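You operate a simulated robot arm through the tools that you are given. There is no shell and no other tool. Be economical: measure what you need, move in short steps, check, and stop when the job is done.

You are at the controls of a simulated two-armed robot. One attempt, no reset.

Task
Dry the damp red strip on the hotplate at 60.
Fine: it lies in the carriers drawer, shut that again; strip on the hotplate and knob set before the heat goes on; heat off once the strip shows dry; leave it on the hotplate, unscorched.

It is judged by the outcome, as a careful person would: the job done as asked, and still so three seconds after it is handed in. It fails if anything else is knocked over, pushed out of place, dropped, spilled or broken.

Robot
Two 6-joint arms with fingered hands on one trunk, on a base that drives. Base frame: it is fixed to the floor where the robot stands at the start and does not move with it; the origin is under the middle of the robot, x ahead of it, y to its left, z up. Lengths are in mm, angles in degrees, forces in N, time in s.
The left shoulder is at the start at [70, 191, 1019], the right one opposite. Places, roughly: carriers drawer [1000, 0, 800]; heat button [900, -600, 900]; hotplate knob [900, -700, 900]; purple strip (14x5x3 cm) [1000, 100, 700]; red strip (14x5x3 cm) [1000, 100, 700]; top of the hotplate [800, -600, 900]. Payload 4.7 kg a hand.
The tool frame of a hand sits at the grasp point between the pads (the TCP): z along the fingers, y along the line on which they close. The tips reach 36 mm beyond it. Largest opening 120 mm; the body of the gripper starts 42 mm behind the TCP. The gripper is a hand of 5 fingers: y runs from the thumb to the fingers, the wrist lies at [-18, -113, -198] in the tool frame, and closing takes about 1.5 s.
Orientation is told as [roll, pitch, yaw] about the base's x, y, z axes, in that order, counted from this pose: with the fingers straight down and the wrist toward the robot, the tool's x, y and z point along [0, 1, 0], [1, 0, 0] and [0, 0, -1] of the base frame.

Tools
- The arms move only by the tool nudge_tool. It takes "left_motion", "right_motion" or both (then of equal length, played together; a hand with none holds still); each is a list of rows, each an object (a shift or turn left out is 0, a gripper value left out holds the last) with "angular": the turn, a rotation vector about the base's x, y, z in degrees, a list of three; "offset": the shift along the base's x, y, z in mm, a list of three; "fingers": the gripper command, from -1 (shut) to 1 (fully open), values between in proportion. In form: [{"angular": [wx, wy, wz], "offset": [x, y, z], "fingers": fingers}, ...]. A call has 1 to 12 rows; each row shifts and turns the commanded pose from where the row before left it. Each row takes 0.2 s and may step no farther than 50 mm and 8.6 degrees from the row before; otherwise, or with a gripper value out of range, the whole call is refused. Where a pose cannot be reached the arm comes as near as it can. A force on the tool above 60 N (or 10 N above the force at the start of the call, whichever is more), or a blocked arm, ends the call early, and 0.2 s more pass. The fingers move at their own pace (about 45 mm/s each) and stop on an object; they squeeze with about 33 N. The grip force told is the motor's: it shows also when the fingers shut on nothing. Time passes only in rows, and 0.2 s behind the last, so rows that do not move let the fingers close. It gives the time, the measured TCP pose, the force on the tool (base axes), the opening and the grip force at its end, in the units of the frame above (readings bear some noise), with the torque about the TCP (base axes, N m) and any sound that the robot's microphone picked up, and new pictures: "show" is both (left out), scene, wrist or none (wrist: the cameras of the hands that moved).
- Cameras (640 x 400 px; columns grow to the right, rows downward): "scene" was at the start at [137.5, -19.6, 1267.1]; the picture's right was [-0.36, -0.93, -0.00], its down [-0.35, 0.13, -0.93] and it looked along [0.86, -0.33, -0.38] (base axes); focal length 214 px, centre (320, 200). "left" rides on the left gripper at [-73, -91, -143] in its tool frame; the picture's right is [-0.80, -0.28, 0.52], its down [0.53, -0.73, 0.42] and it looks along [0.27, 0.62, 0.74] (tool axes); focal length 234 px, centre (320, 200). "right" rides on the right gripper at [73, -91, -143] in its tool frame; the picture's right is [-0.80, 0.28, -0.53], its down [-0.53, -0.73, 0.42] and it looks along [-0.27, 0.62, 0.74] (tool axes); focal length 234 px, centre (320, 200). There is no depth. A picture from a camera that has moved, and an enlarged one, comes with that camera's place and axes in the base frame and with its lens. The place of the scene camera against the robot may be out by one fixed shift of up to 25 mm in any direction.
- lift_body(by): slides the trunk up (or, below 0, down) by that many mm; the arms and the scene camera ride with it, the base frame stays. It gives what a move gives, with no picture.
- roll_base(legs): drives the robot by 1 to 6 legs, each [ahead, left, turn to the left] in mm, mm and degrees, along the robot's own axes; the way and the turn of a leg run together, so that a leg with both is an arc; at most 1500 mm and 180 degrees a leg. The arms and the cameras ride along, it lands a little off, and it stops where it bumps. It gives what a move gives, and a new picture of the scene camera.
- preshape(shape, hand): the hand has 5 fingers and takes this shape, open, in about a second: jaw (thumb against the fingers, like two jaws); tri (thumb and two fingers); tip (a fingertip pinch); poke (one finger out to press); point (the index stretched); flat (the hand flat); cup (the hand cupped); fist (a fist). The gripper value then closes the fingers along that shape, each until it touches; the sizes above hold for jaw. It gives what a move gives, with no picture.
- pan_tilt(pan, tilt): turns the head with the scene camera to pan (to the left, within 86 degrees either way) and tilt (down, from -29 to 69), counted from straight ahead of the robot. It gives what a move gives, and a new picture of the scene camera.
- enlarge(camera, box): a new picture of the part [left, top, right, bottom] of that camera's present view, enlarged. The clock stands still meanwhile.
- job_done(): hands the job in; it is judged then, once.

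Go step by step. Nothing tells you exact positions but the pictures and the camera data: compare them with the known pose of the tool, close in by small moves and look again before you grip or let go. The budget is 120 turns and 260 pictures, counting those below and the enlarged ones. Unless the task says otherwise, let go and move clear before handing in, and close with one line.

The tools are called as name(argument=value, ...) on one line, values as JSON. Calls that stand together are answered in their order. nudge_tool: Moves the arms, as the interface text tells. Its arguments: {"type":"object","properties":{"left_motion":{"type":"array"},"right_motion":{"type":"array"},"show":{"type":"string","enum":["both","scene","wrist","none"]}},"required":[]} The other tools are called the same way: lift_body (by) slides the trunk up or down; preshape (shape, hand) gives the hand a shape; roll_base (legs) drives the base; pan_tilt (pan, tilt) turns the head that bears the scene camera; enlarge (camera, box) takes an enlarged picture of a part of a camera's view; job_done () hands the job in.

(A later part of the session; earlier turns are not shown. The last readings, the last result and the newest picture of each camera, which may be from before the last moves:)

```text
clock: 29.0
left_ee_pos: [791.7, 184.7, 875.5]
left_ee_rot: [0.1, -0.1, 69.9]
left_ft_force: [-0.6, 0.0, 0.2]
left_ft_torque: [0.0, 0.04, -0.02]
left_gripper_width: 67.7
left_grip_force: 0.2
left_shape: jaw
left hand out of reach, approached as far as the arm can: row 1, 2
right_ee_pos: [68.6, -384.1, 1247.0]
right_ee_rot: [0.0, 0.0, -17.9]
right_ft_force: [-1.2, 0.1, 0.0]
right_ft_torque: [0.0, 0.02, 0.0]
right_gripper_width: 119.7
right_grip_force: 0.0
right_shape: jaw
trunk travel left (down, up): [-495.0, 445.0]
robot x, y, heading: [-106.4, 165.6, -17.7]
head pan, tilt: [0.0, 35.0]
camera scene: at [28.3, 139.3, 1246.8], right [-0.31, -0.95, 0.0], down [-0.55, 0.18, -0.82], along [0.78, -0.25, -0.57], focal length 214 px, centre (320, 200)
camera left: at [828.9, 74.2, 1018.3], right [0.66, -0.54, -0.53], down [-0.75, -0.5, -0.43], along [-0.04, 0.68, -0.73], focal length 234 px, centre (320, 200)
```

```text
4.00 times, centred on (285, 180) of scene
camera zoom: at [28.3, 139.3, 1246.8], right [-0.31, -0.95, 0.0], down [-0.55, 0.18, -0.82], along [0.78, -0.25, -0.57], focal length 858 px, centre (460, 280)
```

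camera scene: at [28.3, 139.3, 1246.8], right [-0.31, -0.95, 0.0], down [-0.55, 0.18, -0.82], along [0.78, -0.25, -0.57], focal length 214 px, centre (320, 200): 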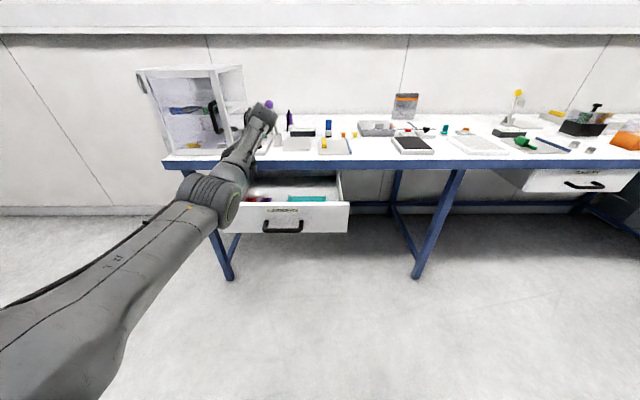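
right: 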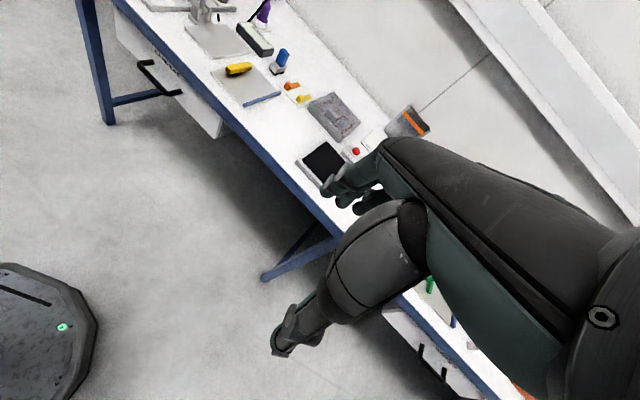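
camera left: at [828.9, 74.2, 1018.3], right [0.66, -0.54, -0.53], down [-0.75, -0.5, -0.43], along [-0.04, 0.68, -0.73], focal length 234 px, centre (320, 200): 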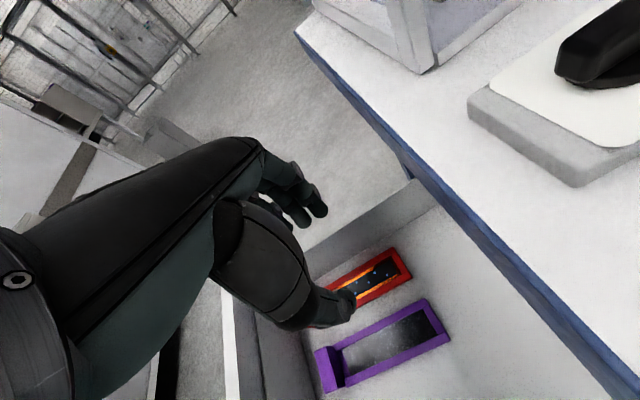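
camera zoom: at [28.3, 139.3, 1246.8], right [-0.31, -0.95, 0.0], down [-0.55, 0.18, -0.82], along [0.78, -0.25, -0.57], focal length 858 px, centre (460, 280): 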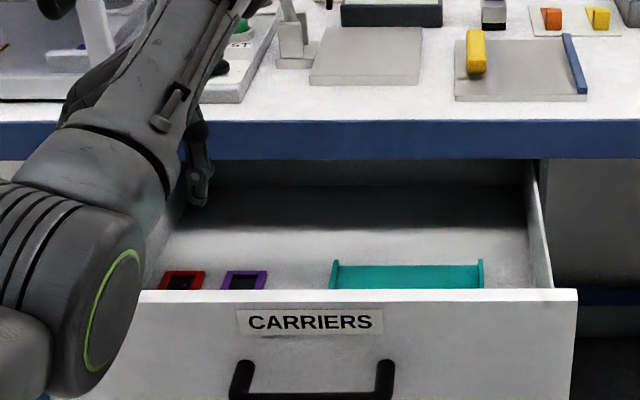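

The target is too close for the folded arm, and the elbow hangs low near the drawer front. I'll raise the trunk and back off a little so the arm comes in from above.

lift_body(by=180)

roll_base(legs=[[-80, 0, 0]])

nudge_tool(left_motion=[{"offset": [13, -2, 0], "angular": [0, 0, 0.5]}, {"offset": [13, -2, -10]}, {"offset": [13, -2, -30]}, {"offset": [13, -2, -35]}, {"offset": [0, 0, -35]}, {"offset": [0, 0, -35]}], show="both")

```text
clock: 31.0
left_ee_pos: [790.3, 185.7, 1055.0]
left_ee_rot: [0.2, -0.2, 69.9]
left_ft_force: [-0.2, -0.8, -0.5]
left_ft_torque: [0.0, 0.01, -0.01]
left_gripper_width: 67.3
left_grip_force: 0.0
left_shape: jaw
right_ee_pos: [67.9, -384.9, 1426.3]
right_ee_rot: [-0.1, 0.0, -18.0]
right_ft_force: [-0.3, 0.3, -0.4]
right_ft_torque: [-0.02, 0.03, 0.01]
right_gripper_width: 119.7
right_grip_force: 0.1
right_shape: jaw
trunk travel left (down, up): [-675.0, 265.0]
robot x, y, heading: [-106.1, 169.4, -18.1]
head pan, tilt: [0.0, 35.0]
```

```text
clock: 32.0
left_ee_pos: [717.6, 211.9, 1053.6]
left_ee_rot: [0.0, -0.2, 69.9]
left_ft_force: [-0.1, 1.1, -0.2]
left_ft_torque: [-0.01, -0.01, 0.02]
left_gripper_width: 67.6
left_grip_force: 0.1
left_shape: jaw
right_ee_pos: [-4.5, -360.3, 1425.6]
right_ee_rot: [0.0, 0.0, -17.8]
right_ft_force: [0.7, -0.4, -0.7]
right_ft_torque: [-0.01, -0.01, -0.01]
right_gripper_width: 119.7
right_grip_force: 0.0
right_shape: jaw
trunk travel left (down, up): [-675.0, 265.0]
robot x, y, heading: [-178.0, 192.9, -18.0]
head pan, tilt: [0.0, 35.0]
camera scene: at [-45.6, 163.7, 1426.5], right [-0.31, -0.95, 0.0], down [-0.55, 0.18, -0.82], along [0.78, -0.25, -0.57], focal length 214 px, centre (320, 200)
```

scene: 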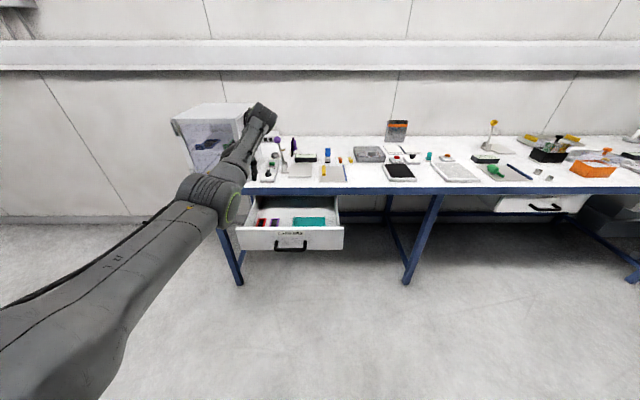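

```text
clock: 33.5
left_ee_pos: [730.7, 217.3, 909.8]
left_ee_rot: [0.2, -0.2, 70.7]
left_ft_force: [-0.3, 0.2, 0.1]
left_ft_torque: [-0.02, 0.0, 0.03]
left_gripper_width: 67.2
left_grip_force: 0.0
left_shape: jaw
left hand out of reach, approached as far as the arm can: row 2, 3, 4, 5, 6
right_ee_pos: [-3.6, -360.1, 1428.2]
right_ee_rot: [-0.1, 0.1, -17.8]
right_ft_force: [0.7, 0.7, 0.9]
right_ft_torque: [0.01, 0.07, 0.03]
right_gripper_width: 119.8
right_grip_force: 0.1
right_shape: jaw
trunk travel left (down, up): [-675.0, 265.0]
robot x, y, heading: [-179.2, 192.9, -17.7]
head pan, tilt: [0.0, 35.0]
camera scene: at [-45.1, 164.6, 1426.7], right [-0.31, -0.95, 0.0], down [-0.55, 0.17, -0.82], along [0.78, -0.25, -0.57], focal length 214 px, centre (320, 200)
camera left: at [769.7, 107.3, 1053.3], right [0.66, -0.53, -0.53], down [-0.75, -0.51, -0.43], along [-0.05, 0.68, -0.74], focal length 234 px, centre (320, 200)
```

scene: 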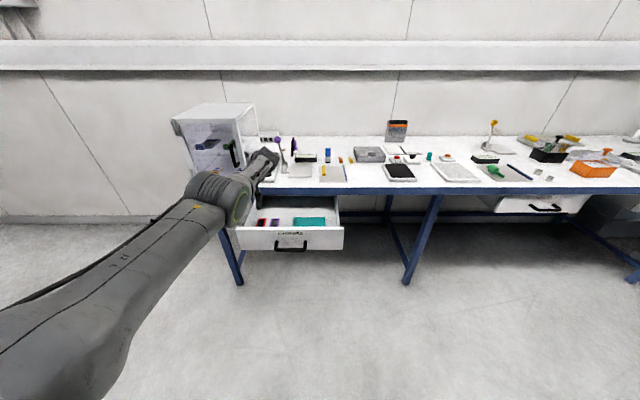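
left: 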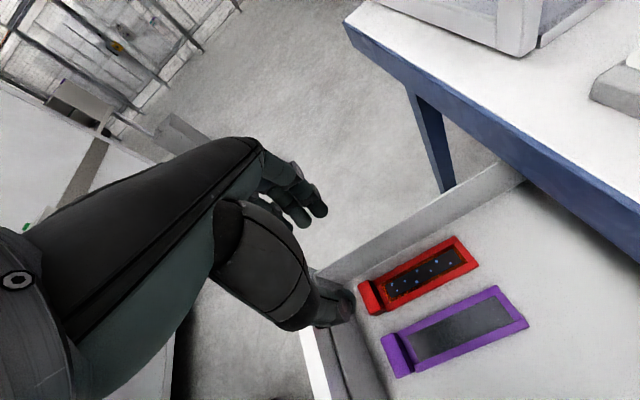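

The forearm is now nearly level and well above the drawer. Since the arm is at its reach limit, I'll fine-place with the base and lower with the trunk.

roll_base(legs=[[43, -12, 0]])

enlarge(camera="left", box=[240, 160, 560, 360])

```text
clock: 34.4
left_ee_pos: [762.5, 194.5, 916.4]
left_ee_rot: [-0.1, -0.1, 70.6]
left_ft_force: [0.0, 0.4, 0.5]
left_ft_torque: [0.0, -0.04, -0.01]
left_gripper_width: 67.5
left_grip_force: 0.2
left_shape: jaw
right_ee_pos: [25.5, -382.3, 1429.1]
right_ee_rot: [0.0, -0.2, -17.8]
right_ft_force: [0.1, 0.5, 0.5]
right_ft_torque: [-0.01, -0.07, -0.02]
right_gripper_width: 119.7
right_grip_force: 0.1
right_shape: jaw
trunk travel left (down, up): [-675.0, 265.0]
robot x, y, heading: [-143.1, 170.2, -17.8]
head pan, tilt: [0.0, 35.0]
camera scene: at [-14.8, 142.2, 1427.4], right [-0.31, -0.95, 0.0], down [-0.54, 0.17, -0.82], along [0.78, -0.25, -0.57], focal length 214 px, centre (320, 200)
```

scene: 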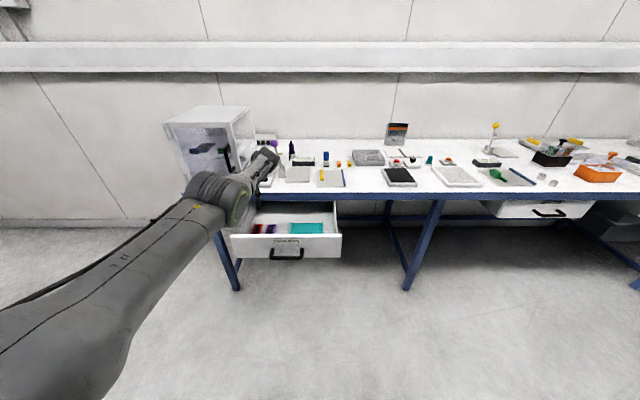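

```text
2.00 times, centred on (400, 260) of left
camera zoom: at [801.9, 84.7, 1058.6], right [0.67, -0.53, -0.52], down [-0.74, -0.51, -0.43], along [-0.04, 0.68, -0.74], focal length 468 px, centre (160, 80)
```

zoom: 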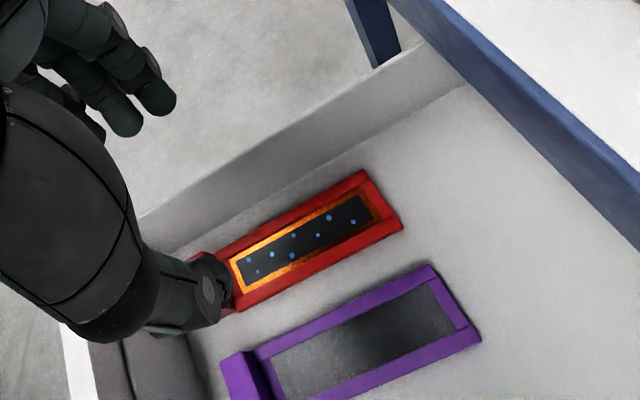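

TCP is over the strip's centre. Lowering 90 mm with the trunk, then checking the gaps.

lift_body(by=-90)

enlarge(camera="left", box=[240, 160, 560, 360])

enlarge(camera="scene", box=[185, 120, 345, 260])

```text
clock: 35.6
left_ee_pos: [764.6, 193.7, 834.2]
left_ee_rot: [-0.9, -0.6, 70.6]
left_ft_force: [3.2, 5.4, 44.9]
left_ft_torque: [1.97, -0.44, -0.08]
left_gripper_width: 68.6
left_grip_force: 0.0
left_shape: jaw
right_ee_pos: [23.8, -384.5, 1339.5]
right_ee_rot: [0.1, -0.3, -17.8]
right_ft_force: [0.7, 0.3, -0.3]
right_ft_torque: [-0.01, 0.0, 0.01]
right_gripper_width: 119.6
right_grip_force: 0.1
right_shape: jaw
trunk travel left (down, up): [-585.0, 355.0]
robot x, y, heading: [-140.1, 167.6, -17.6]
head pan, tilt: [0.0, 35.0]
```

```text
2.00 times, centred on (400, 260) of left
camera zoom: at [801.8, 83.7, 978.0], right [0.67, -0.53, -0.52], down [-0.74, -0.51, -0.44], along [-0.03, 0.68, -0.73], focal length 468 px, centre (160, 80)
```

zoom: 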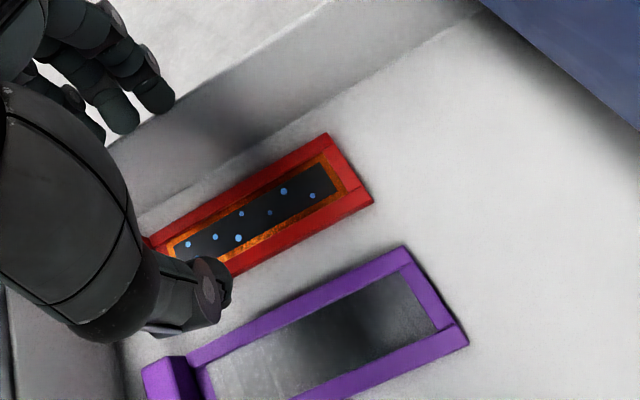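

```text
2.86 times, centred on (265, 190) of scene
camera zoom: at [-17.1, 140.2, 1338.2], right [-0.3, -0.95, 0.0], down [-0.54, 0.17, -0.82], along [0.78, -0.25, -0.57], focal length 613 px, centre (477, 229)
```

zoom: 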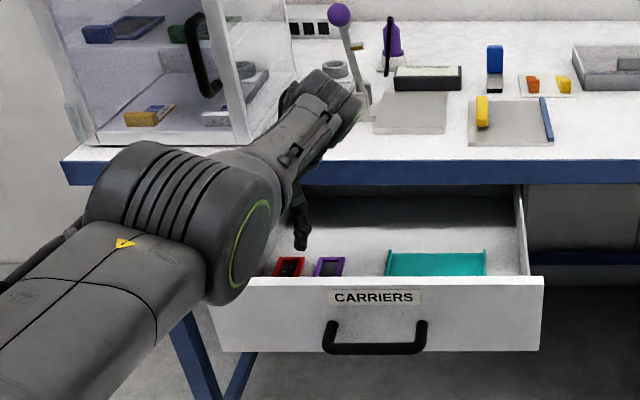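

Contact: the left fingers touched the drawer's left wall top (force 45 N). I'll lift off, narrow the opening to ~58 mm, and look.

lift_body(by=15)

nudge_tool(left_motion=[{"fingers": -0.04}, {}, {}], show="none")

enlarge(camera="left", box=[220, 140, 540, 340])

```text
clock: 36.2
left_ee_pos: [763.0, 192.8, 837.0]
left_ee_rot: [0.0, -0.2, 70.6]
left_ft_force: [0.9, 2.5, 14.1]
left_ft_torque: [0.72, -0.14, -0.06]
left_gripper_width: 69.1
left_grip_force: 0.1
left_shape: jaw
right_ee_pos: [26.5, -384.8, 1351.9]
right_ee_rot: [0.1, -0.1, -17.7]
right_ft_force: [-0.2, -0.1, -0.1]
right_ft_torque: [0.0, 0.01, -0.01]
right_gripper_width: 119.7
right_grip_force: 0.1
right_shape: jaw
trunk travel left (down, up): [-600.0, 340.0]
robot x, y, heading: [-142.2, 166.2, -17.9]
head pan, tilt: [0.0, 35.0]
```

```text
clock: 37.0
left_ee_pos: [764.3, 193.5, 838.1]
left_ee_rot: [0.1, -0.1, 70.5]
left_ft_force: [1.0, 5.7, 11.4]
left_ft_torque: [0.66, -0.05, 0.05]
left_gripper_width: 61.5
left_grip_force: 0.1
left_shape: jaw
right_ee_pos: [29.7, -382.9, 1352.4]
right_ee_rot: [0.0, -0.1, -17.8]
right_ft_force: [1.0, 0.2, 0.6]
right_ft_torque: [0.0, 0.01, 0.0]
right_gripper_width: 119.8
right_grip_force: 0.0
right_shape: jaw
trunk travel left (down, up): [-600.0, 340.0]
robot x, y, heading: [-144.2, 165.7, -17.9]
head pan, tilt: [0.0, 35.0]
```

```text
2.00 times, centred on (380, 240) of left
camera zoom: at [803.5, 84.0, 981.4], right [0.67, -0.53, -0.53], down [-0.74, -0.51, -0.43], along [-0.04, 0.68, -0.74], focal length 468 px, centre (200, 120)
```

zoom: 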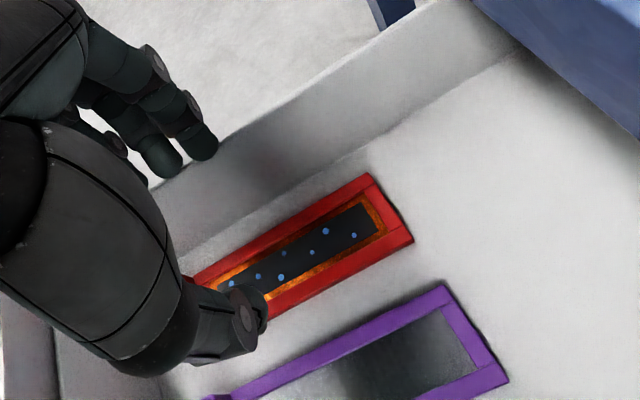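

Measured: strip 40 mm wide centred under the TCP, wall 44 mm to its left, purple 43 mm to its right. A 50 mm opening will fit both gaps; I'll lift off, narrow, and check that the force is gone.

lift_body(by=10)

nudge_tool(left_motion=[{"fingers": -0.18}, {}, {}], show="none")

enlarge(camera="left", box=[220, 140, 540, 340])

```text
clock: 37.6
left_ee_pos: [763.7, 190.1, 847.4]
left_ee_rot: [0.1, -0.1, 70.5]
left_ft_force: [0.2, 0.6, 0.0]
left_ft_torque: [0.0, 0.0, -0.01]
left_gripper_width: 58.3
left_grip_force: 0.0
left_shape: jaw
right_ee_pos: [29.8, -385.8, 1362.6]
right_ee_rot: [0.1, 0.0, -17.8]
right_ft_force: [-0.5, -0.5, 0.6]
right_ft_torque: [0.02, -0.04, 0.01]
right_gripper_width: 119.5
right_grip_force: 0.1
right_shape: jaw
trunk travel left (down, up): [-610.0, 330.0]
robot x, y, heading: [-141.6, 168.2, -17.6]
head pan, tilt: [0.0, 35.0]
```

```text
clock: 38.4
left_ee_pos: [765.7, 192.4, 847.4]
left_ee_rot: [0.1, -0.2, 70.6]
left_ft_force: [-0.2, -0.2, -0.7]
left_ft_torque: [0.01, -0.01, -0.02]
left_gripper_width: 50.0
left_grip_force: 0.0
left_shape: jaw
right_ee_pos: [31.2, -385.4, 1361.9]
right_ee_rot: [0.0, 0.0, -17.8]
right_ft_force: [0.3, 0.1, -0.1]
right_ft_torque: [-0.01, 0.0, -0.03]
right_gripper_width: 119.9
right_grip_force: 0.0
right_shape: jaw
trunk travel left (down, up): [-610.0, 330.0]
robot x, y, heading: [-141.4, 168.9, -17.8]
head pan, tilt: [0.0, 35.0]
```

```text
2.00 times, centred on (380, 240) of left
camera zoom: at [805.0, 83.2, 990.1], right [0.67, -0.53, -0.53], down [-0.75, -0.51, -0.43], along [-0.04, 0.68, -0.73], focal length 468 px, centre (200, 120)
```

zoom: 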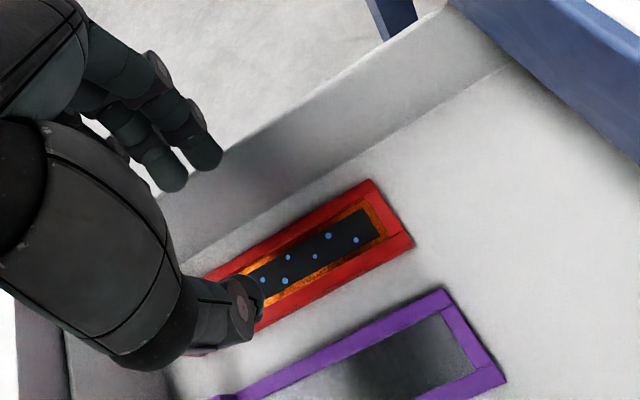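

Clear of the wall now. Lowering 50 mm and checking.

lift_body(by=-50)

enlarge(camera="left", box=[220, 140, 540, 340])

```text
clock: 39.2
left_ee_pos: [773.9, 182.5, 826.3]
left_ee_rot: [-2.0, -0.9, 69.9]
left_ft_force: [-2.6, -10.8, 36.1]
left_ft_torque: [1.39, 0.12, 0.16]
left_gripper_width: 48.0
left_grip_force: 0.2
left_shape: jaw
right_ee_pos: [25.7, -385.7, 1316.8]
right_ee_rot: [0.1, -0.1, -17.9]
right_ft_force: [1.4, -0.3, -0.2]
right_ft_torque: [-0.02, 0.08, 0.02]
right_gripper_width: 119.7
right_grip_force: 0.0
right_shape: jaw
trunk travel left (down, up): [-566.0, 374.0]
robot x, y, heading: [-138.1, 167.0, -17.8]
head pan, tilt: [0.0, 35.0]
stopped: the force on the tool passed its limit at 64 N (the readings are from after the stop); the commanded pose is now the measured one
```

```text
2.00 times, centred on (380, 240) of left
camera zoom: at [805.5, 74.2, 970.3], right [0.68, -0.54, -0.5], down [-0.73, -0.5, -0.45], along [-0.01, 0.68, -0.74], focal length 468 px, centre (200, 120)
```

zoom: 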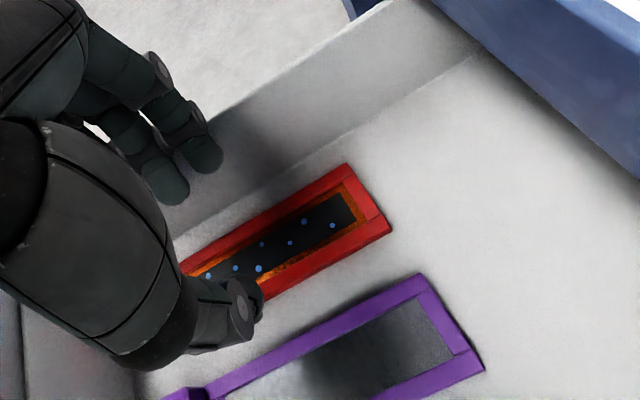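

The outside of the left fingers still meets the wall top. I'll lift clear and look at the hand's profile with the scene camera.

lift_body(by=60)

pan_tilt(pan=8, tilt=35)

enlarge(camera="scene", box=[260, 110, 388, 230])

```text
clock: 40.2
left_ee_pos: [771.7, 188.8, 874.1]
left_ee_rot: [-1.0, -0.6, 70.4]
left_ft_force: [-0.6, -0.2, 0.1]
left_ft_torque: [-0.02, 0.0, 0.01]
left_gripper_width: 49.4
left_grip_force: 0.0
left_shape: jaw
right_ee_pos: [30.6, -385.1, 1376.9]
right_ee_rot: [0.0, 0.0, -17.9]
right_ft_force: [0.6, -0.6, -0.2]
right_ft_torque: [0.0, 0.0, 0.01]
right_gripper_width: 119.5
right_grip_force: 0.0
right_shape: jaw
trunk travel left (down, up): [-626.0, 314.0]
robot x, y, heading: [-140.9, 171.2, -17.6]
head pan, tilt: [0.0, 35.0]
```

```text
clock: 40.9
left_ee_pos: [772.2, 189.0, 876.8]
left_ee_rot: [-1.1, -0.6, 70.3]
left_ft_force: [0.2, 0.7, 0.1]
left_ft_torque: [0.0, 0.03, -0.01]
left_gripper_width: 49.6
left_grip_force: 0.0
left_shape: jaw
right_ee_pos: [29.0, -384.2, 1376.8]
right_ee_rot: [0.0, 0.0, -17.8]
right_ft_force: [-0.1, 0.3, -0.6]
right_ft_torque: [0.0, 0.03, -0.02]
right_gripper_width: 119.8
right_grip_force: 0.1
right_shape: jaw
trunk travel left (down, up): [-626.0, 314.0]
robot x, y, heading: [-146.2, 169.1, -18.0]
head pan, tilt: [8.0, 35.0]
camera scene: at [-7.7, 151.4, 1376.9], right [-0.17, -0.99, 0.0], down [-0.57, 0.1, -0.82], along [0.81, -0.14, -0.57], focal length 214 px, centre (320, 200)
```

scene: 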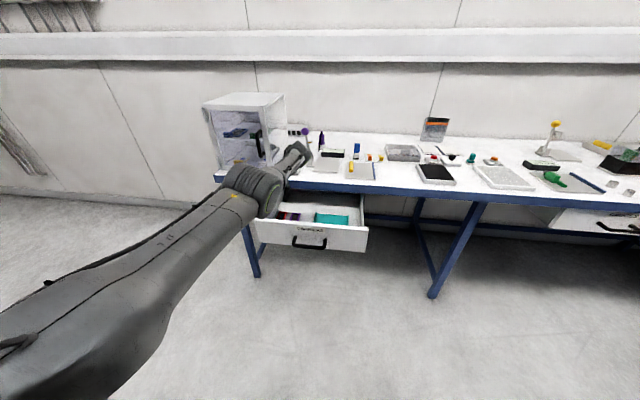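

```text
3.33 times, centred on (324, 170) of scene
camera zoom: at [-7.7, 151.4, 1376.9], right [-0.17, -0.99, 0.0], down [-0.57, 0.1, -0.82], along [0.81, -0.14, -0.57], focal length 715 px, centre (307, 300)
```

zoom: 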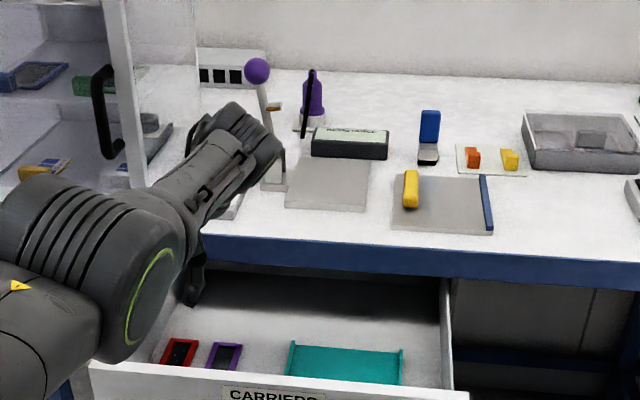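

The forearm hides the hand. To judge the finger shape I'll raise and turn the hand to the opposite orientation, where the scene camera can see its profile.

lift_body(by=80)

nudge_tool(left_motion=[{"angular": [0, 0, -8.2], "offset": [-5, -8, 8]}, {"angular": [0, 0, -8.2], "offset": [-5, -8, 8]}, {"angular": [0, 0, -8.2], "offset": [-5, -8, 8]}, {"angular": [0, 0, -8.2], "offset": [-5, -8, 8]}, {"angular": [0, 0, -8.2], "offset": [-5, -8, 8]}, {"angular": [0, 0, -8.2], "offset": [-5, -8, 8]}, {"angular": [0, 0, -8.2], "offset": [-5, -8, 8]}, {"angular": [0, 0, -8.2], "offset": [-5, -8, 8]}, {"angular": [0, 0, -8.2], "offset": [-5, -8, 8]}, {"angular": [0, 0, -8.2], "offset": [-5, -8, 8]}, {"angular": [0, 0, -8.2], "offset": [-5, -8, 8]}], show="none")

nudge_tool(left_motion=[{"angular": [0, 0, -8.2], "offset": [-3, -8, 0]}, {"angular": [0, 0, -8.2], "offset": [-3, -8, 0]}, {"angular": [0, 0, -8.2], "offset": [-3, -8, 0]}, {"angular": [0, 0, -8.2], "offset": [-3, -8, 0]}, {"angular": [0, 0, -8.2], "offset": [-3, -8, 0]}, {"angular": [0, 0, -8.2], "offset": [-3, -8, 0]}, {"angular": [0, 0, -8.2], "offset": [-3, -8, 0]}, {"angular": [0, 0, -8.2], "offset": [-3, -8, 0]}, {"angular": [0, 0, -8.2], "offset": [-3, -8, 0]}, {"angular": [0, 0, -8.2], "offset": [-3, -8, 0]}, {"angular": [0, 0, -8.2], "offset": [-3, -8, 0]}], show="both")

```text
clock: 42.0
left_ee_pos: [770.7, 188.3, 954.9]
left_ee_rot: [-1.2, -0.5, 70.2]
left_ft_force: [-0.9, -1.2, 0.0]
left_ft_torque: [0.01, -0.01, 0.0]
left_gripper_width: 49.3
left_grip_force: 0.1
left_shape: jaw
right_ee_pos: [30.5, -385.8, 1456.9]
right_ee_rot: [0.1, 0.0, -17.9]
right_ft_force: [-0.2, 0.7, -0.3]
right_ft_torque: [-0.02, 0.01, -0.04]
right_gripper_width: 119.7
right_grip_force: 0.1
right_shape: jaw
trunk travel left (down, up): [-706.0, 234.0]
robot x, y, heading: [-143.8, 170.8, -17.8]
head pan, tilt: [8.0, 35.0]
```

```text
clock: 44.4
left_ee_pos: [827.1, 51.1, 1035.5]
left_ee_rot: [-1.3, -0.5, -20.2]
left_ft_force: [-0.1, -0.4, -0.1]
left_ft_torque: [-0.02, -0.02, -0.02]
left_gripper_width: 49.3
left_grip_force: 0.0
left_shape: jaw
left hand out of reach, approached as far as the arm can: row 1, 2, 3, 4, 5, 6, 7, 8, 9, 10
right_ee_pos: [29.5, -385.3, 1456.6]
right_ee_rot: [0.0, 0.0, -17.7]
right_ft_force: [0.9, -0.1, 0.3]
right_ft_torque: [0.01, -0.05, -0.01]
right_gripper_width: 119.9
right_grip_force: 0.0
right_shape: jaw
trunk travel left (down, up): [-706.0, 234.0]
robot x, y, heading: [-144.6, 167.8, -18.2]
head pan, tilt: [8.0, 35.0]
```

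```text
clock: 46.8
left_ee_pos: [672.3, 28.0, 1031.1]
left_ee_rot: [-1.1, -0.6, -110.4]
left_ft_force: [0.9, 0.4, 0.1]
left_ft_torque: [0.0, -0.02, 0.01]
left_gripper_width: 49.5
left_grip_force: 0.0
left_shape: jaw
left hand out of reach, approached as far as the arm can: row 2, 3, 4, 5, 6, 7, 8, 9, 10, 11
right_ee_pos: [29.8, -385.3, 1456.8]
right_ee_rot: [0.0, 0.0, -17.8]
right_ft_force: [-0.2, 0.3, -0.1]
right_ft_torque: [0.0, 0.02, 0.02]
right_gripper_width: 119.6
right_grip_force: 0.1
right_shape: jaw
trunk travel left (down, up): [-706.0, 234.0]
robot x, y, heading: [-142.3, 171.9, -18.1]
head pan, tilt: [8.0, 35.0]
camera scene: at [-8.0, 151.3, 1456.9], right [-0.17, -0.99, 0.0], down [-0.57, 0.1, -0.82], along [0.81, -0.14, -0.57], focal length 214 px, centre (320, 200)
camera left: at [641.3, 140.4, 1174.5], right [-0.67, 0.54, -0.51], down [0.74, 0.5, -0.44], along [0.02, -0.68, -0.74], focal length 234 px, centre (320, 200)
```

scene: 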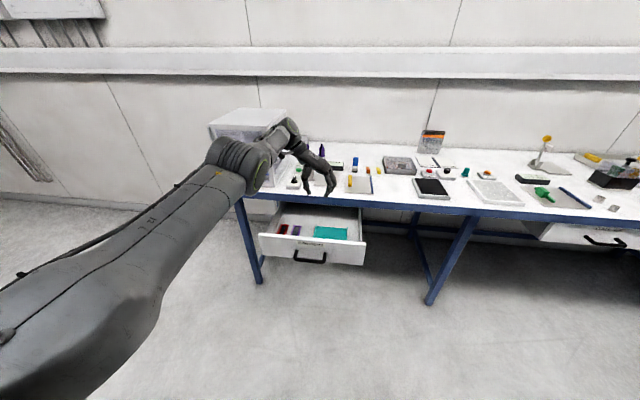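
left: 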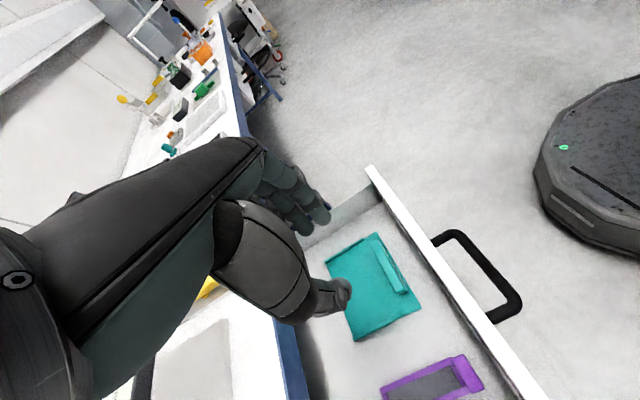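

Now the hand is visible in profile; I'll zoom in on it.

enlarge(camera="scene", box=[260, 100, 360, 220])

```text
3.33 times, centred on (310, 160) of scene
camera zoom: at [-8.0, 151.3, 1456.9], right [-0.17, -0.99, 0.0], down [-0.57, 0.1, -0.82], along [0.81, -0.14, -0.57], focal length 715 px, centre (353, 333)
```

zoom: 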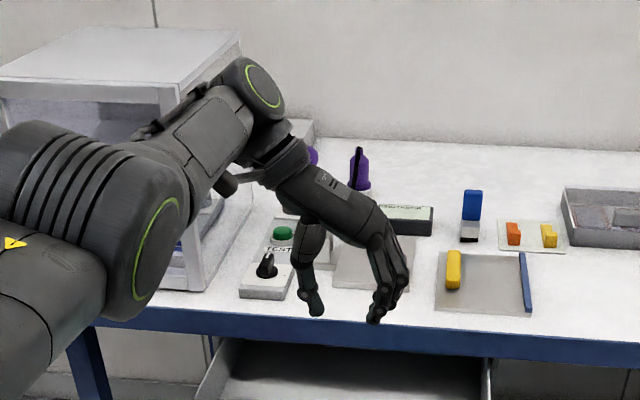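

The profile shows a slim, nearly vertical thumb on the left and fingers bulging right: this orientation suits the drawer wall. I'll tilt the hand 10° (palm right) and drive so it hangs over the red strip.

nudge_tool(left_motion=[{"angular": [4.74, -1.6, 0.5], "fingers": -0.17}, {"angular": [4.74, -1.6, 0.5]}, {}], show="none")

roll_base(legs=[[32, 179, 0]])

enlarge(camera="left", box=[220, 160, 540, 360])

```text
clock: 47.6
left_ee_pos: [674.3, 28.6, 1029.1]
left_ee_rot: [-1.4, 9.4, -109.2]
left_ft_force: [-1.2, -0.1, 0.3]
left_ft_torque: [-0.02, 0.02, 0.0]
left_gripper_width: 49.3
left_grip_force: 0.0
left_shape: jaw
right_ee_pos: [29.9, -383.5, 1457.0]
right_ee_rot: [-0.1, 0.1, -17.8]
right_ft_force: [-1.1, 0.5, 0.1]
right_ft_torque: [-0.03, 0.0, 0.0]
right_gripper_width: 119.8
right_grip_force: 0.0
right_shape: jaw
trunk travel left (down, up): [-706.0, 234.0]
robot x, y, heading: [-144.8, 165.9, -17.8]
head pan, tilt: [8.0, 35.0]
```

```text
clock: 49.1
left_ee_pos: [757.5, 181.4, 1030.4]
left_ee_rot: [-1.3, 9.4, -109.3]
left_ft_force: [-1.3, -0.2, 0.4]
left_ft_torque: [0.04, 0.01, -0.04]
left_gripper_width: 49.6
left_grip_force: 0.2
left_shape: jaw
right_ee_pos: [111.5, -231.2, 1455.9]
right_ee_rot: [0.1, 0.0, -18.0]
right_ft_force: [0.4, -0.2, 0.0]
right_ft_torque: [0.05, -0.02, 0.01]
right_gripper_width: 119.9
right_grip_force: 0.0
right_shape: jaw
trunk travel left (down, up): [-706.0, 234.0]
robot x, y, heading: [-60.9, 325.4, -18.1]
head pan, tilt: [8.0, 35.0]
camera scene: at [75.5, 305.2, 1456.9], right [-0.17, -0.98, 0.0], down [-0.56, 0.1, -0.82], along [0.81, -0.14, -0.57], focal length 214 px, centre (320, 200)
```

scene: 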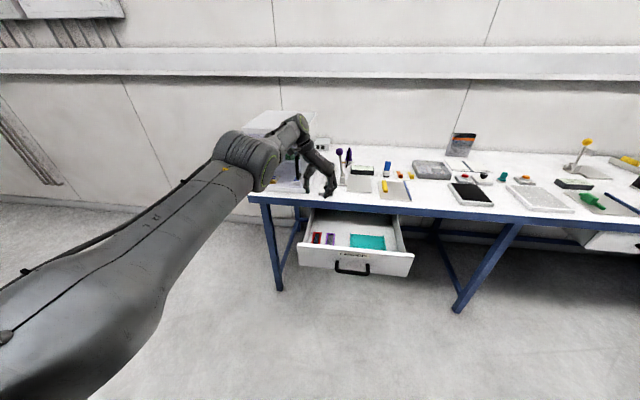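

```text
2.00 times, centred on (380, 260) of left
camera zoom: at [714.4, 267.3, 1188.8], right [-0.65, 0.61, -0.45], down [0.76, 0.58, -0.31], along [0.07, -0.54, -0.84], focal length 468 px, centre (200, 80)
```

zoom: 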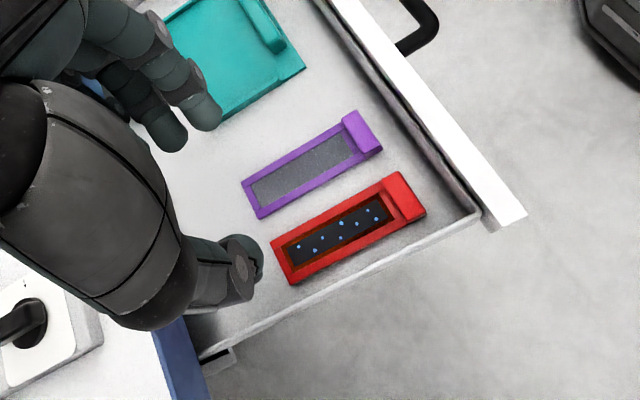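

I can see the red strip fully and the hand hangs clear. Lowering 150 mm, then fine alignment.

lift_body(by=-150)

nudge_tool(left_motion=[{"offset": [2, 6.5, 0]}, {}], show="wrist")

enlarge(camera="left", box=[220, 160, 540, 360])

enlarge(camera="scene", box=[270, 120, 398, 260])

```text
clock: 50.9
left_ee_pos: [757.7, 182.2, 879.8]
left_ee_rot: [-1.3, 9.5, -109.3]
left_ft_force: [-0.2, -0.5, 0.3]
left_ft_torque: [-0.03, 0.0, -0.05]
left_gripper_width: 49.6
left_grip_force: 0.1
left_shape: jaw
right_ee_pos: [113.7, -228.5, 1306.7]
right_ee_rot: [0.0, 0.0, -17.9]
right_ft_force: [-0.1, 0.9, -0.4]
right_ft_torque: [0.0, -0.02, 0.03]
right_gripper_width: 119.6
right_grip_force: 0.0
right_shape: jaw
trunk travel left (down, up): [-556.0, 384.0]
robot x, y, heading: [-57.8, 319.3, -17.9]
head pan, tilt: [8.0, 35.0]
```

```text
clock: 51.5
left_ee_pos: [759.5, 189.7, 880.2]
left_ee_rot: [-1.4, 9.5, -109.3]
left_ft_force: [0.1, 0.2, -0.2]
left_ft_torque: [-0.03, 0.01, -0.01]
left_gripper_width: 49.6
left_grip_force: 0.0
left_shape: jaw
right_ee_pos: [111.8, -229.7, 1308.1]
right_ee_rot: [0.0, 0.0, -17.8]
right_ft_force: [-0.4, 0.3, 0.5]
right_ft_torque: [0.02, 0.02, 0.01]
right_gripper_width: 120.0
right_grip_force: 0.1
right_shape: jaw
trunk travel left (down, up): [-556.0, 384.0]
robot x, y, heading: [-58.3, 323.4, -17.7]
head pan, tilt: [8.0, 35.0]
camera left: at [717.4, 275.0, 1038.0], right [-0.65, 0.61, -0.45], down [0.75, 0.58, -0.31], along [0.07, -0.55, -0.83], focal length 234 px, centre (320, 200)
```

left: 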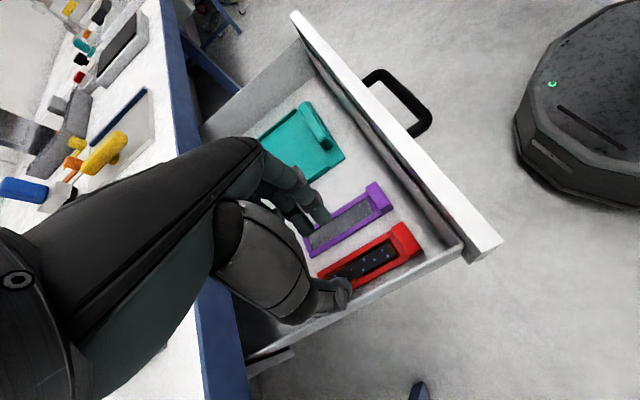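

```text
2.00 times, centred on (380, 260) of left
camera zoom: at [717.4, 275.0, 1038.0], right [-0.65, 0.61, -0.45], down [0.75, 0.58, -0.31], along [0.07, -0.55, -0.83], focal length 468 px, centre (200, 80)
```

zoom: 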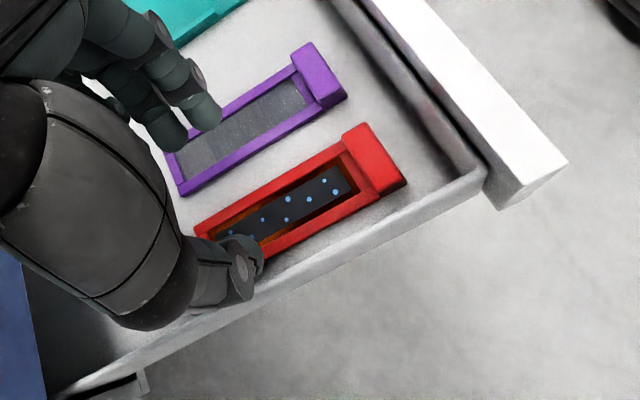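

```text
2.86 times, centred on (334, 190) of scene
camera zoom: at [76.5, 307.0, 1306.9], right [-0.17, -0.98, 0.0], down [-0.57, 0.1, -0.82], along [0.81, -0.14, -0.57], focal length 613 px, centre (280, 229)
```

zoom: 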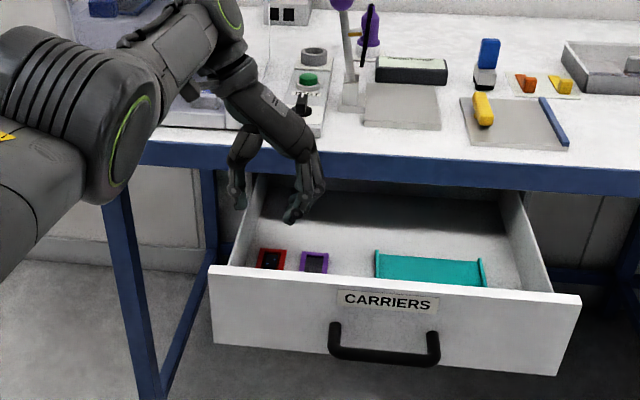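

Nearly aligned. I'll zoom on the gap between strip and wall to place the thumb.

enlarge(camera="left", box=[300, 210, 428, 290])

```text
5.00 times, centred on (364, 250) of left
camera zoom: at [717.4, 275.0, 1038.0], right [-0.65, 0.61, -0.45], down [0.75, 0.58, -0.31], along [0.07, -0.55, -0.83], focal length 1171 px, centre (100, -50)
```

zoom: 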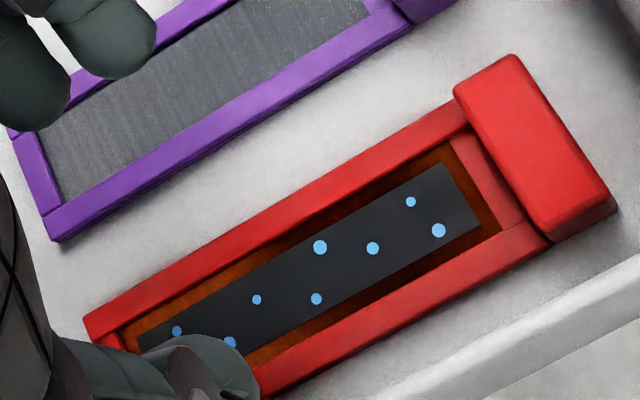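

Strip lies at lateral 403–443 mm, wall at 463, purple at 383; so a 47 mm opening, shifted 3 mm right, fits both gaps. Applying that, then lowering 65 mm.

nudge_tool(left_motion=[{"offset": [-1, -3.1, 0], "fingers": -0.22}, {}, {}], show="none")

lift_body(by=-65)

enlarge(camera="left", box=[270, 180, 462, 300])

enlarge(camera="scene", box=[290, 130, 390, 230])

```text
clock: 52.3
left_ee_pos: [758.1, 185.6, 880.4]
left_ee_rot: [-1.4, 9.5, -109.3]
left_ft_force: [0.2, -1.3, 0.1]
left_ft_torque: [-0.02, -0.01, 0.02]
left_gripper_width: 47.4
left_grip_force: 0.0
left_shape: jaw
right_ee_pos: [112.7, -229.5, 1307.9]
right_ee_rot: [0.0, 0.0, -17.8]
right_ft_force: [0.1, 0.1, 0.2]
right_ft_torque: [0.03, -0.03, -0.03]
right_gripper_width: 119.8
right_grip_force: 0.0
right_shape: jaw
trunk travel left (down, up): [-556.0, 384.0]
robot x, y, heading: [-61.3, 326.1, -17.9]
head pan, tilt: [8.0, 35.0]
```

```text
clock: 53.3
left_ee_pos: [758.4, 184.5, 815.3]
left_ee_rot: [-1.3, 9.4, -109.2]
left_ft_force: [0.9, -2.1, -0.2]
left_ft_torque: [-0.05, -0.01, -0.02]
left_gripper_width: 46.1
left_grip_force: 0.0
left_shape: jaw
right_ee_pos: [113.1, -230.0, 1242.6]
right_ee_rot: [0.0, 0.1, -17.9]
right_ft_force: [0.5, -0.6, 0.7]
right_ft_torque: [-0.03, 0.0, 0.0]
right_gripper_width: 119.6
right_grip_force: 0.1
right_shape: jaw
trunk travel left (down, up): [-491.0, 449.0]
robot x, y, heading: [-60.2, 326.2, -18.0]
head pan, tilt: [8.0, 35.0]
```

```text
3.33 times, centred on (366, 240) of left
camera zoom: at [716.0, 271.9, 973.1], right [-0.65, 0.61, -0.45], down [0.76, 0.58, -0.31], along [0.07, -0.55, -0.83], focal length 781 px, centre (167, 67)
```

zoom: 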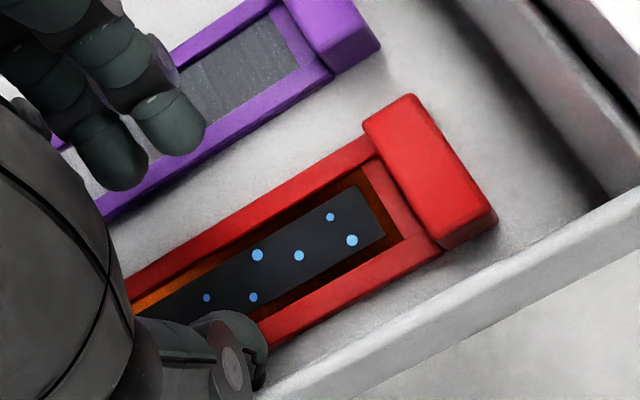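

```text
4.00 times, centred on (340, 180) of scene
camera zoom: at [76.4, 307.2, 1241.9], right [-0.17, -0.98, 0.0], down [-0.56, 0.1, -0.82], along [0.81, -0.14, -0.57], focal length 858 px, centre (240, 280)
```

zoom: 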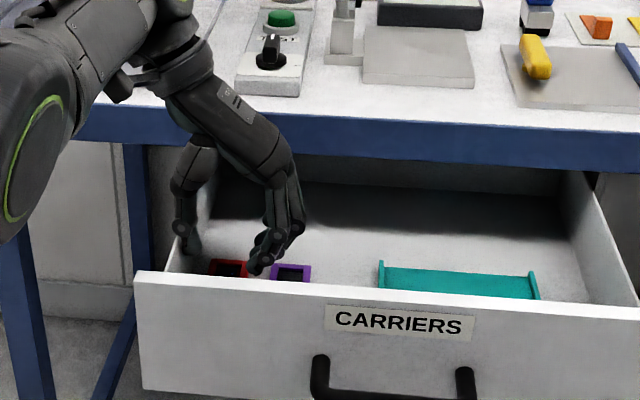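

Thumb is inside the wall with no contact force, fingers are in the gap between red and purple. Lowering further.

lift_body(by=-40)

enlarge(camera="left", box=[270, 180, 462, 300])

enlarge(camera="scene", box=[290, 130, 390, 230])

```text
clock: 54.2
left_ee_pos: [757.5, 184.0, 773.6]
left_ee_rot: [-1.4, 9.3, -109.4]
left_ft_force: [-3.7, -12.4, -0.5]
left_ft_torque: [0.34, -0.11, 0.05]
left_gripper_width: 42.5
left_grip_force: 0.0
left_shape: jaw
right_ee_pos: [111.9, -230.5, 1202.3]
right_ee_rot: [0.0, 0.0, -18.0]
right_ft_force: [0.4, 1.4, 0.4]
right_ft_torque: [-0.04, 0.0, 0.01]
right_gripper_width: 119.9
right_grip_force: 0.1
right_shape: jaw
trunk travel left (down, up): [-451.0, 489.0]
robot x, y, heading: [-61.4, 321.9, -18.0]
head pan, tilt: [8.0, 35.0]
```

```text
3.33 times, centred on (366, 240) of left
camera zoom: at [715.7, 270.0, 932.4], right [-0.65, 0.61, -0.45], down [0.76, 0.58, -0.31], along [0.07, -0.55, -0.84], focal length 781 px, centre (167, 67)
```

zoom: 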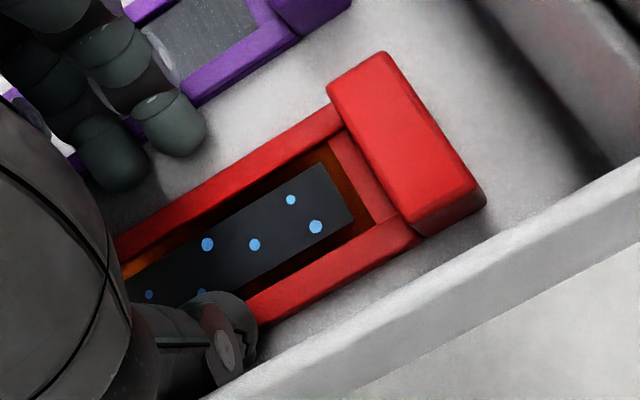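

```text
4.00 times, centred on (340, 180) of scene
camera zoom: at [76.3, 305.8, 1201.8], right [-0.17, -0.98, 0.0], down [-0.56, 0.1, -0.82], along [0.81, -0.14, -0.57], focal length 858 px, centre (240, 280)
```

zoom: 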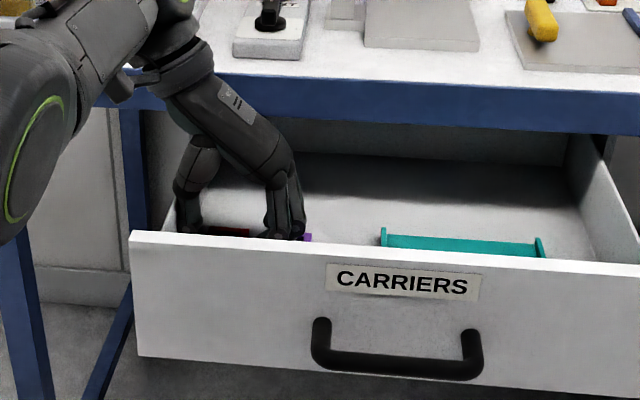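

A light push from the wall on the thumb, but the hand straddles the frame. Lower 9 mm more and close.

lift_body(by=-9)

enlarge(camera="left", box=[270, 180, 462, 300])

```text
clock: 54.7
left_ee_pos: [757.0, 184.3, 770.8]
left_ee_rot: [-1.0, 9.4, -109.3]
left_ft_force: [-2.8, -14.0, 17.2]
left_ft_torque: [0.47, -0.11, 0.02]
left_gripper_width: 42.2
left_grip_force: 0.0
left_shape: jaw
right_ee_pos: [110.9, -229.8, 1193.3]
right_ee_rot: [0.1, -0.2, -17.9]
right_ft_force: [1.0, -0.2, 0.5]
right_ft_torque: [0.01, 0.0, 0.02]
right_gripper_width: 119.8
right_grip_force: 0.0
right_shape: jaw
trunk travel left (down, up): [-442.0, 498.0]
robot x, y, heading: [-59.6, 322.9, -17.9]
head pan, tilt: [8.0, 35.0]
```

```text
3.33 times, centred on (366, 240) of left
camera zoom: at [714.3, 270.3, 928.0], right [-0.65, 0.61, -0.46], down [0.76, 0.58, -0.31], along [0.08, -0.55, -0.83], focal length 781 px, centre (167, 67)
```

zoom: 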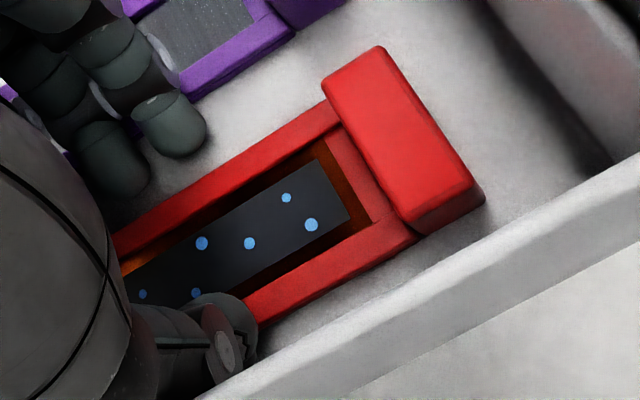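

The thumb is squeezed by the wall onto the frame, so a sideways grasp is too tight. Better: pinch the raised block at the strip's near end front-to-back, with the hand in its normal orientation. I'll lift out and turn the hand back.

lift_body(by=200)

roll_base(legs=[[-80, -130, 0]])

nudge_tool(left_motion=[{"angular": [-4.74, 1.6, 0]}, {"angular": [-4.74, 1.6, 0]}, {"angular": [0, 0, 8.4]}, {"angular": [0, 0, 8.4]}, {"angular": [0, 0, 8.4]}, {"angular": [0, 0, 8.4]}, {"angular": [0, 0, 8.4]}, {"angular": [0, 0, 8.4]}, {"angular": [0, 0, 8.4]}, {"angular": [0, 0, 8.4]}, {"angular": [0, 0, 8.4]}, {"angular": [0, 0, 8.4]}], show="scene")

preshape(hand="left", shape="tri")

enlarge(camera="left", box=[0, 0, 640, 400])

```text
clock: 56.9
left_ee_pos: [758.1, 186.0, 966.3]
left_ee_rot: [-1.4, 9.3, -109.3]
left_ft_force: [-0.4, 0.3, 0.1]
left_ft_torque: [-0.01, 0.02, 0.01]
left_gripper_width: 46.6
left_grip_force: 0.1
left_shape: jaw
right_ee_pos: [114.3, -229.6, 1393.4]
right_ee_rot: [-0.1, 0.0, -17.9]
right_ft_force: [-0.2, -0.5, -0.3]
right_ft_torque: [0.04, 0.01, -0.03]
right_gripper_width: 119.9
right_grip_force: 0.1
right_shape: jaw
trunk travel left (down, up): [-642.0, 298.0]
robot x, y, heading: [-57.6, 322.3, -18.0]
head pan, tilt: [8.0, 35.0]
```

```text
clock: 58.3
left_ee_pos: [644.9, 89.2, 965.3]
left_ee_rot: [-1.3, 9.3, -109.4]
left_ft_force: [-0.4, -0.1, 0.2]
left_ft_torque: [-0.03, 0.04, 0.02]
left_gripper_width: 46.7
left_grip_force: 0.1
left_shape: jaw
right_ee_pos: [-2.0, -324.5, 1393.3]
right_ee_rot: [0.0, 0.0, -18.1]
right_ft_force: [0.8, -0.5, -0.7]
right_ft_torque: [0.03, 0.0, -0.01]
right_gripper_width: 119.9
right_grip_force: 0.0
right_shape: jaw
trunk travel left (down, up): [-642.0, 298.0]
robot x, y, heading: [-174.4, 228.4, -18.1]
head pan, tilt: [8.0, 35.0]
camera scene: at [-36.9, 211.2, 1392.7], right [-0.18, -0.98, 0.0], down [-0.57, 0.1, -0.82], along [0.81, -0.14, -0.57], focal length 214 px, centre (320, 200)
```

scene: 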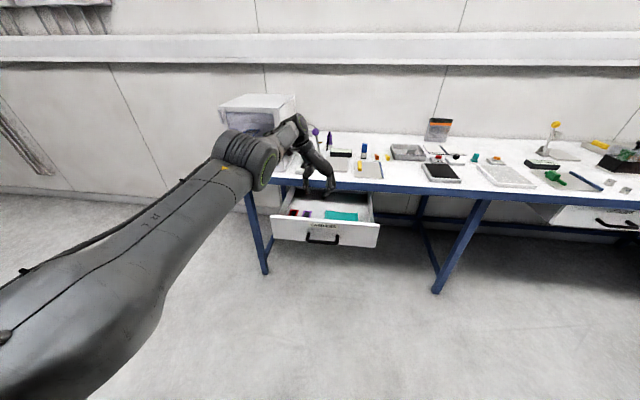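

```text
clock: 60.9
left_ee_pos: [764.0, 39.0, 960.6]
left_ee_rot: [-1.2, -0.5, -25.3]
left_ft_force: [-0.1, -0.2, 0.3]
left_ft_torque: [0.04, 0.02, 0.02]
left_gripper_width: 46.8
left_grip_force: 0.1
left_shape: jaw
left hand out of reach, approached as far as the arm can: row 3, 4, 5, 6, 7, 8, 9, 10, 11, 12
right_ee_pos: [-4.2, -326.8, 1393.6]
right_ee_rot: [0.1, 0.0, -18.1]
right_ft_force: [0.0, -0.3, -0.5]
right_ft_torque: [0.04, -0.02, -0.02]
right_gripper_width: 119.6
right_grip_force: 0.1
right_shape: jaw
trunk travel left (down, up): [-642.0, 298.0]
robot x, y, heading: [-171.6, 226.8, -18.2]
head pan, tilt: [8.0, 35.0]
camera scene: at [-38.2, 209.8, 1392.9], right [-0.18, -0.98, 0.0], down [-0.56, 0.1, -0.82], along [0.81, -0.14, -0.57], focal length 214 px, centre (320, 200)
```

scene: 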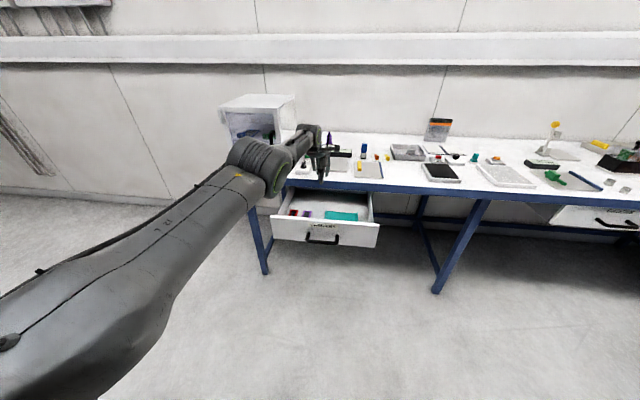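

```text
clock: 61.8
left_ee_pos: [764.4, 40.0, 961.1]
left_ee_rot: [-1.2, -0.5, -25.6]
left_ft_force: [-0.7, -0.4, 0.2]
left_ft_torque: [0.03, -0.02, -0.02]
left_gripper_width: 119.5
left_grip_force: 0.0
left_shape: tri
right_ee_pos: [-2.8, -325.9, 1393.5]
right_ee_rot: [0.0, 0.0, -18.1]
right_ft_force: [0.0, -0.9, 0.0]
right_ft_torque: [0.02, 0.02, 0.03]
right_gripper_width: 120.1
right_grip_force: 0.0
right_shape: jaw
trunk travel left (down, up): [-642.0, 298.0]
robot x, y, heading: [-178.0, 228.2, -18.1]
head pan, tilt: [8.0, 35.0]
```

```text
1.00 times, centred on (320, 200) of left (not enlarged: the box is as wide or as high as the picture)
camera zoom: at [652.1, 17.5, 1105.5], right [-0.6, -0.62, -0.51], down [-0.43, 0.79, -0.44], along [0.67, -0.04, -0.74], focal length 234 px, centre (320, 200)
```

zoom: 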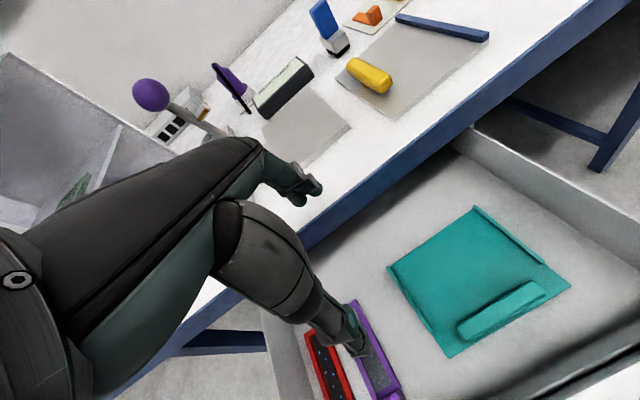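

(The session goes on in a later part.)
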